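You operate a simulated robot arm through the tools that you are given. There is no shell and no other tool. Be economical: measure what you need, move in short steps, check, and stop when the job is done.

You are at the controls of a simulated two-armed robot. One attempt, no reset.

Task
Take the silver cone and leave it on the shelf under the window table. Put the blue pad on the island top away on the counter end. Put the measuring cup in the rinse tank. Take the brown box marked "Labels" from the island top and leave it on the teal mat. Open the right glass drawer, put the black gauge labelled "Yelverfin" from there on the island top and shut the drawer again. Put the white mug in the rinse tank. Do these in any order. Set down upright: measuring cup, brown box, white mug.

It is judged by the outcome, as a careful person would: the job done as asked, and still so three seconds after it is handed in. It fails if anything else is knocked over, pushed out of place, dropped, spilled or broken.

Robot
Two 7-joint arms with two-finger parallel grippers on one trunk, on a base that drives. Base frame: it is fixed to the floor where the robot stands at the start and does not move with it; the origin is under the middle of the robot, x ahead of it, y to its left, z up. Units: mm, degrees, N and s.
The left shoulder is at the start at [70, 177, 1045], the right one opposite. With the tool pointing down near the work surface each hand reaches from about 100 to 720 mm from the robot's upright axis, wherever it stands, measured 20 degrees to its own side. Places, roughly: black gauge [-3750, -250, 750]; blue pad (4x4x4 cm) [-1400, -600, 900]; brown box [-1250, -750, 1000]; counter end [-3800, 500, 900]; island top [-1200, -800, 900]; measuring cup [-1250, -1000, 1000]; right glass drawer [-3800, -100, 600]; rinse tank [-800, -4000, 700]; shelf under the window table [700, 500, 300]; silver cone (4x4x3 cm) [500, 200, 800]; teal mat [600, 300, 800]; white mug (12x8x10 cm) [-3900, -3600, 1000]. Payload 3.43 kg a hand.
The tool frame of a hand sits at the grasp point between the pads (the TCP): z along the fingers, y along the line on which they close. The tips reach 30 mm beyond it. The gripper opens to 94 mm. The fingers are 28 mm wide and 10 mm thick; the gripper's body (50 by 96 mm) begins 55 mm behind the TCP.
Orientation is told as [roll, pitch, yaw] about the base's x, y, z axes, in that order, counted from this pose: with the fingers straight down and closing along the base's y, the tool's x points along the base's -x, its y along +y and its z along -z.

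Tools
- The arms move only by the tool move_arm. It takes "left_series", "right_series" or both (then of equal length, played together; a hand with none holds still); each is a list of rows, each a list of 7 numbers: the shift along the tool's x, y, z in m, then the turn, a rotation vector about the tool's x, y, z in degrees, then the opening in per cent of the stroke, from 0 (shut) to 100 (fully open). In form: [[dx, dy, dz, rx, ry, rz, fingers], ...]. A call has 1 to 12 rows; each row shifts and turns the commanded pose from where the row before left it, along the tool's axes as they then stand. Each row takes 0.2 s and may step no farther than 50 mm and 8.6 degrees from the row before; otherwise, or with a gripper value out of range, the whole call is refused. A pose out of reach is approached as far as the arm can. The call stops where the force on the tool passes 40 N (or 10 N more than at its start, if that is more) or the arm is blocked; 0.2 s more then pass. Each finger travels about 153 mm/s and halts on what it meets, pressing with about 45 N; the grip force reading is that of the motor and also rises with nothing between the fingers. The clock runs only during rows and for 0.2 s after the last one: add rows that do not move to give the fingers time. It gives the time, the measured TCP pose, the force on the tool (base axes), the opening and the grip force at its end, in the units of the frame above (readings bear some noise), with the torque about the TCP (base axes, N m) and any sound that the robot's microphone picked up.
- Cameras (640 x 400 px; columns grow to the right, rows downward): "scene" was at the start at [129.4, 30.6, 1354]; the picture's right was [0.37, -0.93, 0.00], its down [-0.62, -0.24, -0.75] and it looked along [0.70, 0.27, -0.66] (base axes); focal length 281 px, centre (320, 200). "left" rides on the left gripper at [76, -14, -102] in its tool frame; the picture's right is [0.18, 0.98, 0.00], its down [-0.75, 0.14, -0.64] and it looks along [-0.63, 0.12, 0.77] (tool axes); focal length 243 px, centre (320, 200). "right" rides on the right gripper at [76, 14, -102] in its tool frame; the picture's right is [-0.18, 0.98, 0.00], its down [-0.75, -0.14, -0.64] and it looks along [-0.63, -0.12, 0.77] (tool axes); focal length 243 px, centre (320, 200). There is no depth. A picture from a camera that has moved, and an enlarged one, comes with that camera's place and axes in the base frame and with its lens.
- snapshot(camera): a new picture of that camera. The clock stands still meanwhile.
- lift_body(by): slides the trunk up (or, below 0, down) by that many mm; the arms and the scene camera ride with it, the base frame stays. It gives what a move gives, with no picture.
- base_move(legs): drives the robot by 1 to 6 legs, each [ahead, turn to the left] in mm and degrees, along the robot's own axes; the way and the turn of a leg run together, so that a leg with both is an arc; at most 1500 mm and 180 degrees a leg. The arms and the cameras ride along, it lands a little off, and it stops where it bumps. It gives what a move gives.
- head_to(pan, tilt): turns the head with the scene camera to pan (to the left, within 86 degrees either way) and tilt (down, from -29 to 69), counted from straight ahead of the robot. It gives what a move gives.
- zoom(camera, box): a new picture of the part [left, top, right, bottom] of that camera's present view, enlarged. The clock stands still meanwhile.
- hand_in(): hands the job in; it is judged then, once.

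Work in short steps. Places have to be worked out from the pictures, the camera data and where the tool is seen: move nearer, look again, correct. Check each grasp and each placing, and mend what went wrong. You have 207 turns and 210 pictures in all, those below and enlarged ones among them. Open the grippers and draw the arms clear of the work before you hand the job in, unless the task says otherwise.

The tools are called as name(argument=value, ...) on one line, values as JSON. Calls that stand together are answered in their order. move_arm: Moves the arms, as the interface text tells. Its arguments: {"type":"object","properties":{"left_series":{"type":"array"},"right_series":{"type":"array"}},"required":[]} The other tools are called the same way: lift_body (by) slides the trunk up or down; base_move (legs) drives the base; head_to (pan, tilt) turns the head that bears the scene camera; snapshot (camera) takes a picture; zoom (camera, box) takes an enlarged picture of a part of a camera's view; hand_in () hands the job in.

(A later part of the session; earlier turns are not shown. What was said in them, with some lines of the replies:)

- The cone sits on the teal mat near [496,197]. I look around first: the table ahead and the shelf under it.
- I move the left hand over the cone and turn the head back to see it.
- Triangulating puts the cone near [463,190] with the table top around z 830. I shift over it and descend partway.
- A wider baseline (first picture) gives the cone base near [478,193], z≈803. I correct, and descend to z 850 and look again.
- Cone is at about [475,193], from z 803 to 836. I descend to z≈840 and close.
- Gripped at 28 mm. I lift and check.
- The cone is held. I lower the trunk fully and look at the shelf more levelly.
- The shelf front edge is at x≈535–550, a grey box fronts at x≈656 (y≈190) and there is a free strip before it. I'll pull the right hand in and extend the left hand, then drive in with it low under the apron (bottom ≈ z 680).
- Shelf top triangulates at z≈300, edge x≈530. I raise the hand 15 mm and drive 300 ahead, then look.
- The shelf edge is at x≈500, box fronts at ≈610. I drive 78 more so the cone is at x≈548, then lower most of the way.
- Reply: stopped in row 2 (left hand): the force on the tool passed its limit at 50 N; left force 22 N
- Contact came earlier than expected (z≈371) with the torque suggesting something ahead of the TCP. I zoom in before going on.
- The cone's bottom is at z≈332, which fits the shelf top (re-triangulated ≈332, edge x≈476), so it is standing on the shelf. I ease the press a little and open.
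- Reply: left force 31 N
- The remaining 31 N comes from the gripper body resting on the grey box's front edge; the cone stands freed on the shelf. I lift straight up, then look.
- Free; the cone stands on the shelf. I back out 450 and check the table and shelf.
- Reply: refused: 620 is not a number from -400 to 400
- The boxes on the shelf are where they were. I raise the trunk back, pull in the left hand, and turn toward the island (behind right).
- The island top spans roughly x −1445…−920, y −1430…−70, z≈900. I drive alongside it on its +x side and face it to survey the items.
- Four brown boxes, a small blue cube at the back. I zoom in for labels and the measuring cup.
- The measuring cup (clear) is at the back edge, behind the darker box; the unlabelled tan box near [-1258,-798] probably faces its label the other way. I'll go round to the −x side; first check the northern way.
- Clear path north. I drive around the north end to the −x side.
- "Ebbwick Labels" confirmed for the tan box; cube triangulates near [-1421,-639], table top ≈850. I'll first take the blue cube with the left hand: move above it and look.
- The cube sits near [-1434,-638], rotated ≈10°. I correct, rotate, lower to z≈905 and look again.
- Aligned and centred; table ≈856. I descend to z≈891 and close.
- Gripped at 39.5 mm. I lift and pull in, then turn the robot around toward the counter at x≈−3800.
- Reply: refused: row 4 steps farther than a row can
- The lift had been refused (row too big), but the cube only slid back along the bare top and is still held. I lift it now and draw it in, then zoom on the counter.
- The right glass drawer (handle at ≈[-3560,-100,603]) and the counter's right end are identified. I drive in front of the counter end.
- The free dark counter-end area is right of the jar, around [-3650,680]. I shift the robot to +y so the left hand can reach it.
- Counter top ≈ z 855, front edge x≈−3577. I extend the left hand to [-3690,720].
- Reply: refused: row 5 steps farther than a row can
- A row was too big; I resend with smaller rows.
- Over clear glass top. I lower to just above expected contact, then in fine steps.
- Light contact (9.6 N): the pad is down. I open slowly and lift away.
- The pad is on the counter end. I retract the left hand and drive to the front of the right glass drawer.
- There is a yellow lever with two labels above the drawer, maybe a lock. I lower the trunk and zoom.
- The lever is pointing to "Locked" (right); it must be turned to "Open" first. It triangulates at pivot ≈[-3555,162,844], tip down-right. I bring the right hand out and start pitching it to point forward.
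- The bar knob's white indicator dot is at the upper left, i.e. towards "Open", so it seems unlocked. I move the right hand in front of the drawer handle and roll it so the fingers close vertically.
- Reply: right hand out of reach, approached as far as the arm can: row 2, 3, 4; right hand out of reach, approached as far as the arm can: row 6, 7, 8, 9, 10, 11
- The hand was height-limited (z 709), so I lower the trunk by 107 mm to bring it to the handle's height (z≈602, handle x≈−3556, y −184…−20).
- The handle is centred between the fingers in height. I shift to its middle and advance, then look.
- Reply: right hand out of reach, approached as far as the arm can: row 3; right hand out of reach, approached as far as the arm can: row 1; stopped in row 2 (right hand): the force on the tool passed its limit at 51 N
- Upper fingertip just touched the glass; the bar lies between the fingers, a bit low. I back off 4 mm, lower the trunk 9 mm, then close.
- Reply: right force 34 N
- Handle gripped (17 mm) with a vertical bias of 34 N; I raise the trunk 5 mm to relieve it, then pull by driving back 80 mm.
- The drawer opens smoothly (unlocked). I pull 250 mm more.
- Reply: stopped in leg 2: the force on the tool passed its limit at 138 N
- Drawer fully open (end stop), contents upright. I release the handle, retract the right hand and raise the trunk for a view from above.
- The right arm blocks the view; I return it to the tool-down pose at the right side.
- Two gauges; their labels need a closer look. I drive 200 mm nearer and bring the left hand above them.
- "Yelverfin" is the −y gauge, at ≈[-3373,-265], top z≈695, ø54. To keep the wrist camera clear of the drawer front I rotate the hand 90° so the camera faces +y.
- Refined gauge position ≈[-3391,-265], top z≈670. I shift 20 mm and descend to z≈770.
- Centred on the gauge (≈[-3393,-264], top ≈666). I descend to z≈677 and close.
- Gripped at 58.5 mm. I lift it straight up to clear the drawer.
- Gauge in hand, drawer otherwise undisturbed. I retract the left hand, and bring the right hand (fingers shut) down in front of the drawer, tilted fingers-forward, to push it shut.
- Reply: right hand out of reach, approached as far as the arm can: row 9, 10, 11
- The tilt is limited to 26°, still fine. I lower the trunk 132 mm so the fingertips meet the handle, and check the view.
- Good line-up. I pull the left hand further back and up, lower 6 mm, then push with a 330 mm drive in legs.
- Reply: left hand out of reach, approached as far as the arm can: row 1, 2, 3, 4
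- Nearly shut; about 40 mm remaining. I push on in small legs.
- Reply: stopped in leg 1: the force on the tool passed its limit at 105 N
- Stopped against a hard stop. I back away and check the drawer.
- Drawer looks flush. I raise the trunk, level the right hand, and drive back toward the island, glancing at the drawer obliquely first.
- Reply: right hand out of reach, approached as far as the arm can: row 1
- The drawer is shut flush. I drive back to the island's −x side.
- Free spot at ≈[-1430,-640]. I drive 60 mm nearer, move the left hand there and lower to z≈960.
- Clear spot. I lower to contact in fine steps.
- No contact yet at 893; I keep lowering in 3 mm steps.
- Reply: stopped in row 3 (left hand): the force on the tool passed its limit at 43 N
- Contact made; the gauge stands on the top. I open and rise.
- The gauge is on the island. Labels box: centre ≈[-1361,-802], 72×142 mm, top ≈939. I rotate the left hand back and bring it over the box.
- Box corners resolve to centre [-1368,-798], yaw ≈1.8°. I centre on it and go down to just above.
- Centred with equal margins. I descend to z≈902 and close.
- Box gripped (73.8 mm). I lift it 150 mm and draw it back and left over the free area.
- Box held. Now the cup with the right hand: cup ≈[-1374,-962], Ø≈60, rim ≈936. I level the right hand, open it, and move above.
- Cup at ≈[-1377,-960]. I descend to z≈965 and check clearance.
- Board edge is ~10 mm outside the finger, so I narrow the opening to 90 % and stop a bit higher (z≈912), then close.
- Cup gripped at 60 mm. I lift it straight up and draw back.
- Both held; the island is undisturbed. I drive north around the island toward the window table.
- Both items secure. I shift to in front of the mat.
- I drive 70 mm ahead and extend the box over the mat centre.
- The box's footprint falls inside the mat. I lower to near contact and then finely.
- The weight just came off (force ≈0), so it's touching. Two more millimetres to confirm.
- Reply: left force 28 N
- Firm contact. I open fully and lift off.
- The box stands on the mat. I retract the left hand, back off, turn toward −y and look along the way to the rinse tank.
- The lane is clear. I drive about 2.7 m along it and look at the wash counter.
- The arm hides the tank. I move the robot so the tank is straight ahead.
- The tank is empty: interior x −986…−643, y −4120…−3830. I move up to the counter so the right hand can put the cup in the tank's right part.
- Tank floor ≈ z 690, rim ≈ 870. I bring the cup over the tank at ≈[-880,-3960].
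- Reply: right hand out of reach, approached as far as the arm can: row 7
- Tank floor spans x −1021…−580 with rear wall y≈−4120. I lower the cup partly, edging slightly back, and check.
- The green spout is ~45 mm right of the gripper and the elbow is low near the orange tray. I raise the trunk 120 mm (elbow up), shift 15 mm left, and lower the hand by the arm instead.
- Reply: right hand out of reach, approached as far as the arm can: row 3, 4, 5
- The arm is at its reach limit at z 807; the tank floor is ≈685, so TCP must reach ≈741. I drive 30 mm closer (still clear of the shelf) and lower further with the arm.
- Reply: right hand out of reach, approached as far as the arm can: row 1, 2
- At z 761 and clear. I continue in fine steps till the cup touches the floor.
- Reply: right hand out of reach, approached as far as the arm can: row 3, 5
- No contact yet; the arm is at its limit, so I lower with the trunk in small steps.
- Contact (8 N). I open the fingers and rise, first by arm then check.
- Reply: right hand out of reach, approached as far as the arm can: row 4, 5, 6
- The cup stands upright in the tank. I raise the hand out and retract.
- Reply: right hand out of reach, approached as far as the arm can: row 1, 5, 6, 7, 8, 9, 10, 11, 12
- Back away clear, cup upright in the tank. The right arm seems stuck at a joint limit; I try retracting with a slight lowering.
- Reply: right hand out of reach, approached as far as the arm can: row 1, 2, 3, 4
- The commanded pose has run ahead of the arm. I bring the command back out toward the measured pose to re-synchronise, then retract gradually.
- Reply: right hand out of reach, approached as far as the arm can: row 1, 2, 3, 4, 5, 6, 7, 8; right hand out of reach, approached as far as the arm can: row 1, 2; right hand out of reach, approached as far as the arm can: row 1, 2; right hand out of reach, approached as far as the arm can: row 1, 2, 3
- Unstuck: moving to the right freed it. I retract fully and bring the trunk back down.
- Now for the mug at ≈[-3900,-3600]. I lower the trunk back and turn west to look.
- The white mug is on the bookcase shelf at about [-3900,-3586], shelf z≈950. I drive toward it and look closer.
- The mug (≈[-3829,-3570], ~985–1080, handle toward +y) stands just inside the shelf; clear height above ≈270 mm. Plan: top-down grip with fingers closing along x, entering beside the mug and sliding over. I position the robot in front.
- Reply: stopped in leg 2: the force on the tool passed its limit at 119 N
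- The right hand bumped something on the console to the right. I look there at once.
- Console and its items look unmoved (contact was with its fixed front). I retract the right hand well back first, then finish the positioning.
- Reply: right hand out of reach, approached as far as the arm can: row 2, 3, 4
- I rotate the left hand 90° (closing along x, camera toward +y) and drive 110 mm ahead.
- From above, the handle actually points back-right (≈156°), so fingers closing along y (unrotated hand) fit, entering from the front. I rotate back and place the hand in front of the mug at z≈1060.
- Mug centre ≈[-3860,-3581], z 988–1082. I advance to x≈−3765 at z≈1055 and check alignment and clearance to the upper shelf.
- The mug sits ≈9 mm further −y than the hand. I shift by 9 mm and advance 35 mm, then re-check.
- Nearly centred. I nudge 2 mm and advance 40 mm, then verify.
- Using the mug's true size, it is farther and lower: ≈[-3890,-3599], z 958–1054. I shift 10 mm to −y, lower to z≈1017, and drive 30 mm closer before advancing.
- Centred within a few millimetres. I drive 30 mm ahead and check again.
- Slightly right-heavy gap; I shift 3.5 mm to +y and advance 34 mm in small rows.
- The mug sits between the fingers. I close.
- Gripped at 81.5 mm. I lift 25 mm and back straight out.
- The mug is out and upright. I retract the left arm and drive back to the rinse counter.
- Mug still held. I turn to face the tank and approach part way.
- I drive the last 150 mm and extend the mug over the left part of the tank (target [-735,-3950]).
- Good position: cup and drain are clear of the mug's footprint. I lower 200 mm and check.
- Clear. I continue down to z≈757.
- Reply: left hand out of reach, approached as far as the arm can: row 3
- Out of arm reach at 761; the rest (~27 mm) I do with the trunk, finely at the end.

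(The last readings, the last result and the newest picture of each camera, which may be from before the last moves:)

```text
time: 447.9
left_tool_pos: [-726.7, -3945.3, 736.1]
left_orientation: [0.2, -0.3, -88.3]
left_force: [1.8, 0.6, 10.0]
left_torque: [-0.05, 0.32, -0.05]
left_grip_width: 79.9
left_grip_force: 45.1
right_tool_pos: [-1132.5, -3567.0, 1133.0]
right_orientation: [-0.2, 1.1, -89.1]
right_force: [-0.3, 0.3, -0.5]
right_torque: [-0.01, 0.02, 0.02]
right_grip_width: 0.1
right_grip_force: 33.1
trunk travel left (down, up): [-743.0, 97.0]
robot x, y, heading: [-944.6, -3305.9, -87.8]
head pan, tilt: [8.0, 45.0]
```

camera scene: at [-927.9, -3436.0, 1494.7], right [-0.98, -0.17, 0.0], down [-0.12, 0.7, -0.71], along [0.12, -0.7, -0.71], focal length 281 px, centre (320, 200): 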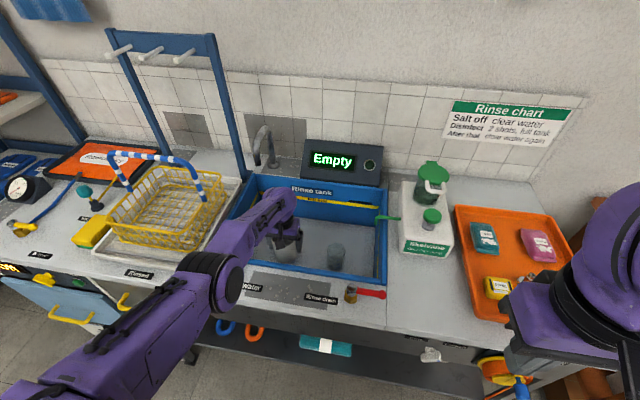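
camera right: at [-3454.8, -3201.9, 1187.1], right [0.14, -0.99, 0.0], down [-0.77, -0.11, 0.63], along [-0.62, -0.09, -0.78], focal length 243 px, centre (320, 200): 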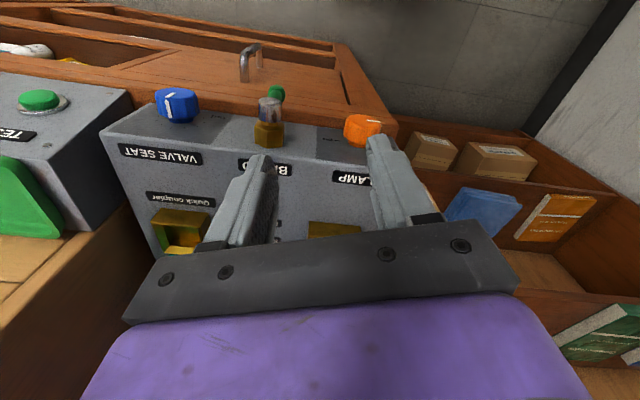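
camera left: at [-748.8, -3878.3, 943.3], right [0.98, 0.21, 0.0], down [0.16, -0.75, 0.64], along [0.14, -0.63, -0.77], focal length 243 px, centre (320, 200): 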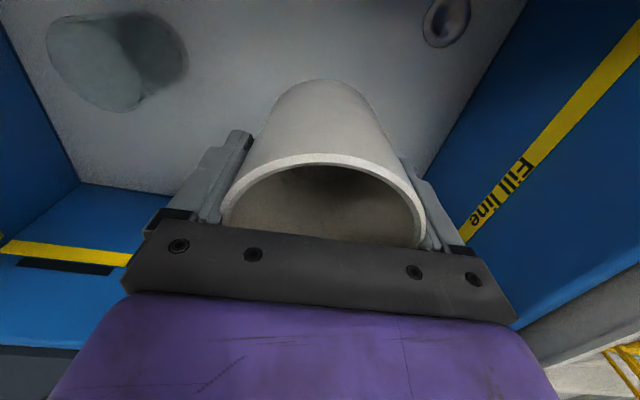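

Contact (10 N). I open fully, then rise straight up with the trunk.

move_arm(left_series=[[0, 0, 0, 0, 0, 0, 90], [0, 0, 0, 0, 0, 0, 100], [0, 0, 0, 0, 0, 0, 100]])

lift_body(by=94)

snapshot(camera="left")

```text
time: 448.7
left_tool_pos: [-726.3, -3944.6, 733.8]
left_orientation: [0.2, 0.1, -88.2]
left_force: [0.3, 0.4, -0.2]
left_torque: [0.03, -0.03, 0.0]
left_grip_width: 94.0
left_grip_force: 0.1
right_tool_pos: [-1131.7, -3570.4, 1132.0]
right_orientation: [-0.1, 1.1, -89.0]
right_force: [0.0, 0.2, 0.5]
right_torque: [0.0, -0.03, 0.0]
right_grip_width: 0.0
right_grip_force: 32.7
trunk travel left (down, up): [-743.0, 97.0]
robot x, y, heading: [-946.8, -3306.7, -88.0]
head pan, tilt: [8.0, 45.0]
```

```text
time: 450.0
left_tool_pos: [-726.6, -3944.4, 826.5]
left_orientation: [0.2, 0.2, -88.2]
left_force: [-0.8, 0.1, -0.1]
left_torque: [-0.02, 0.01, -0.01]
left_grip_width: 93.7
left_grip_force: 0.1
right_tool_pos: [-1131.7, -3569.7, 1226.4]
right_orientation: [-0.2, 1.1, -89.1]
right_force: [0.4, -0.1, 0.2]
right_torque: [0.0, 0.0, 0.0]
right_grip_width: 0.0
right_grip_force: 33.0
trunk travel left (down, up): [-837.0, 3.0]
robot x, y, heading: [-945.5, -3302.7, -87.9]
head pan, tilt: [8.0, 45.0]
```

```text
47 pictures are left
camera left: at [-743.4, -3869.0, 930.4], right [0.98, 0.22, 0.0], down [0.16, -0.75, 0.64], along [0.14, -0.63, -0.77], focal length 243 px, centre (320, 200)
```

left: 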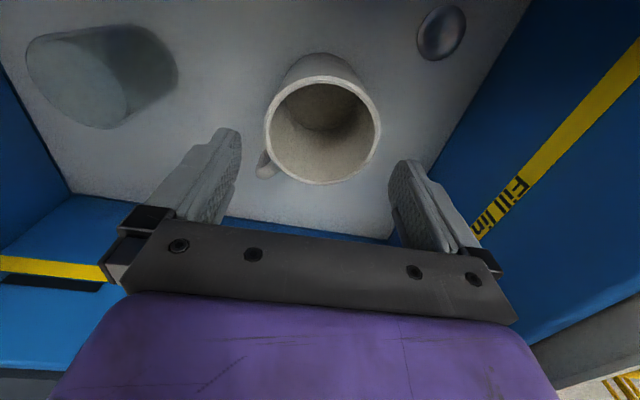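

Mug and cup both stand upright in the tank. I raise the hand by arm and back away.

move_arm(left_series=[[0, 0, -0.04, 0, 0, 0, 100], [0, 0, -0.04, 0, 0, 0, 100], [0, 0, -0.04, 0, 0, 0, 100], [0, 0, -0.04, 0, 0, 0, 100], [0, 0, -0.04, 0, 0, 0, 100], [0, 0, -0.02, 0, 0, 0, 100], [0, 0, 0, 0, 0, 0, 100]])

snapshot(camera="scene")

```text
time: 451.6
left_tool_pos: [-728.4, -3989.0, 1036.8]
left_orientation: [0.1, 0.1, -88.2]
left_force: [-0.6, 0.3, -0.4]
left_torque: [0.0, -0.01, 0.0]
left_grip_width: 94.1
left_grip_force: 0.0
left hand out of reach, approached as far as the arm can: row 1, 2, 3, 4, 5
right_tool_pos: [-1132.0, -3569.6, 1226.0]
right_orientation: [-0.1, 1.1, -89.0]
right_force: [0.0, -0.9, -0.3]
right_torque: [-0.02, -0.02, -0.02]
right_grip_width: 0.0
right_grip_force: 33.3
trunk travel left (down, up): [-837.0, 3.0]
robot x, y, heading: [-943.6, -3305.0, -88.1]
head pan, tilt: [8.0, 45.0]
```

```text
46 pictures are left
camera scene: at [-927.6, -3435.5, 1560.7], right [-0.98, -0.17, 0.0], down [-0.12, 0.7, -0.71], along [0.12, -0.7, -0.71], focal length 281 px, centre (320, 200)
```

scene: 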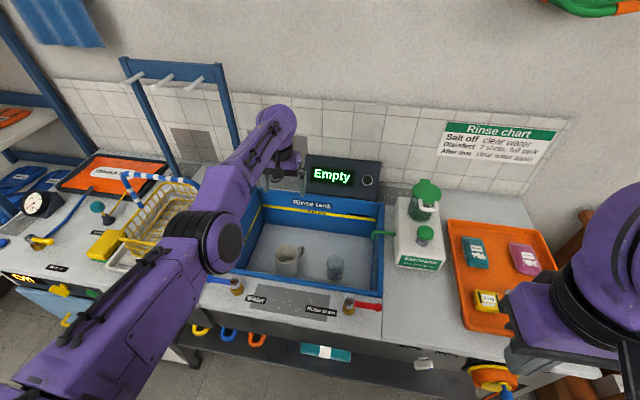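

Hand is clear above. I back the robot away 450 mm and check the tank.

base_move(legs=[[-450, 0]])

snapshot(camera="scene")

zoom(camera="scene", box=[200, 60, 420, 220])

```text
time: 454.3
left_tool_pos: [-740.0, -3542.1, 1035.3]
left_orientation: [0.1, 0.1, -87.7]
left_force: [0.2, 0.3, -0.1]
left_torque: [-0.01, 0.01, -0.01]
left_grip_width: 94.1
left_grip_force: 0.1
right_tool_pos: [-1149.1, -3124.2, 1226.4]
right_orientation: [-0.1, 1.4, -88.4]
right_force: [-0.6, -0.8, 0.2]
right_torque: [0.03, -0.01, -0.03]
right_grip_width: 0.1
right_grip_force: 33.3
trunk travel left (down, up): [-837.0, 3.0]
robot x, y, heading: [-959.2, -2856.4, -87.6]
head pan, tilt: [8.0, 45.0]
```

```text
45 pictures are left
camera scene: at [-944.3, -2989.3, 1560.6], right [-0.98, -0.18, 0.0], down [-0.13, 0.7, -0.71], along [0.13, -0.69, -0.71], focal length 281 px, centre (320, 200)
```

scene: 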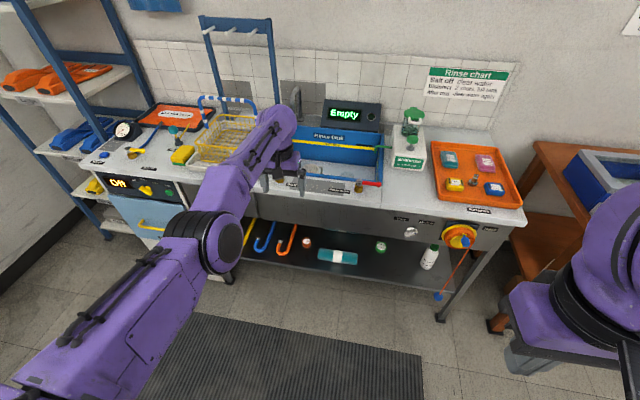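

```text
2.50 times, centred on (310, 140) of scene
camera zoom: at [-944.3, -2989.3, 1560.6], right [-0.98, -0.18, 0.0], down [-0.13, 0.7, -0.71], along [0.13, -0.69, -0.71], focal length 703 px, centre (345, 350)
```

zoom: 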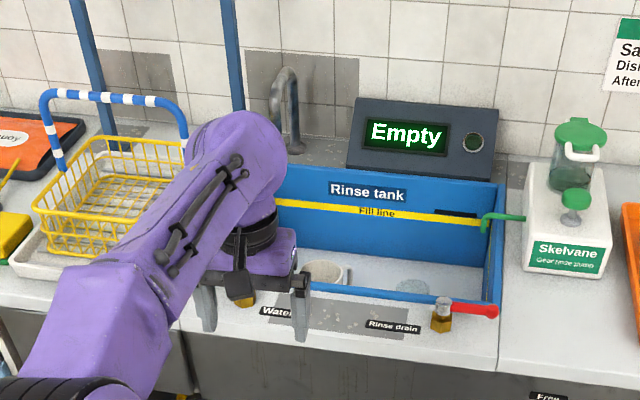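

All in order. I free and retract the left arm, and partly close the grippers' reach, staying clear of everything.

move_arm(left_series=[[0, 0.03, 0.02, 0, 0, 0, 100], [0, 0.03, 0.02, 0, 0, 0, 100], [0, 0.03, 0.02, 0, 0, 0, 100], [0, 0.03, 0, 0, 0, 0, 100], [0.03, 0, 0, 0, 0, 0, 100], [0.03, 0, 0, 0, 0, 0, 100], [0.04, 0, 0, 0, 0, 0, 100], [0.04, 0, 0, 0, 0, 0, 100], [0.04, 0, 0, 0, 0, 0, 100], [0, 0, 0, 0, 0, 0, 100]], right_series=[[0, 0, 0, 0, 0, 0, 50], [0, 0, 0, 0, 0, 0, 100], [0, 0, 0, 0, 0, 0, 100], [0, 0, 0, 0, 0, 0, 100], [0, 0, 0, 0, 0, 0, 100], [0, 0, 0, 0, 0, 0, 100], [0, 0, 0, 0, 0, 0, 100], [0, 0, 0, 0, 0, 0, 100], [0, 0, 0, 0, 0, 0, 100], [0, 0, 0, 0, 0, 0, 100]])

snapshot(camera="scene")

zoom(camera="scene", box=[170, 60, 410, 220])

```text
time: 456.5
left_tool_pos: [-629.2, -3353.0, 977.5]
left_orientation: [0.0, 0.1, -87.6]
left_force: [-0.6, 0.3, -0.7]
left_torque: [-0.02, -0.01, 0.03]
left_grip_width: 94.1
left_grip_force: 0.0
left hand out of reach, approached as far as the arm can: row 3
right_tool_pos: [-1147.8, -3124.4, 1225.5]
right_orientation: [-0.1, 1.2, -88.5]
right_force: [0.5, -0.2, 0.1]
right_torque: [0.01, 0.03, 0.0]
right_grip_width: 94.1
right_grip_force: 0.1
trunk travel left (down, up): [-837.0, 3.0]
robot x, y, heading: [-958.6, -2854.9, -87.9]
head pan, tilt: [8.0, 45.0]
```

```text
43 pictures are left
camera scene: at [-943.8, -2988.9, 1560.6], right [-0.98, -0.18, 0.0], down [-0.13, 0.7, -0.71], along [0.13, -0.69, -0.71], focal length 281 px, centre (320, 200)
```

scene: 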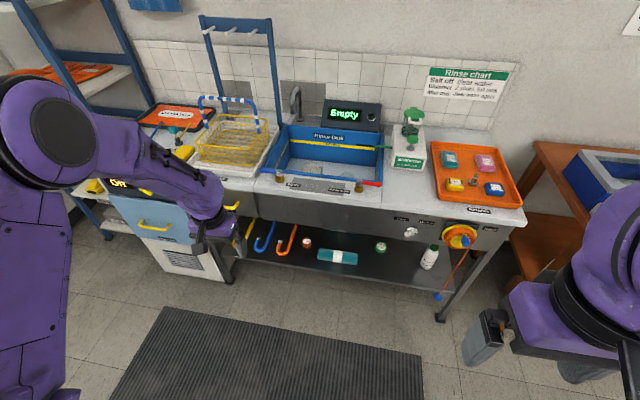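

```text
2.50 times, centred on (290, 140) of scene
camera zoom: at [-943.8, -2988.9, 1560.6], right [-0.98, -0.18, 0.0], down [-0.13, 0.7, -0.71], along [0.13, -0.69, -0.71], focal length 703 px, centre (395, 350)
```

zoom: 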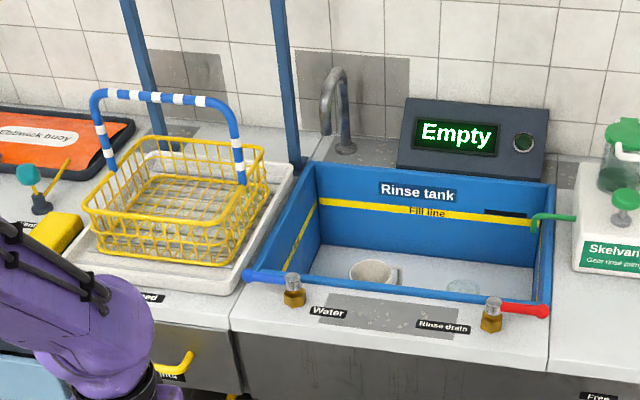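

Everything is placed, the grippers are open and both arms are clear of the work, so I hand in.

hand_in()

```text
The job is handed in.
```

I did all six jobs and checked each one in the camera pictures before handing in; the judging result hasn't come back. The cone is on the shelf, the blue pad on the counter end, the Labels box on the teal mat and the Yelverfin gauge on the island. The drawer looked shut flush, and the cup and mug stand upright in the rinse tank.

Three unplanned contacts happened along the way, and nothing looked disturbed afterwards:
- **Shelf under the window table:** while I set the cone down, the gripper rested on the front edge of the grey box.
- **Island top:** the blue pad slid a short way along the bare surface before I lifted it.
- **Console beside the bookcase:** the right hand knocked its front with about 119 N. The knobs and items on it looked unmoved.
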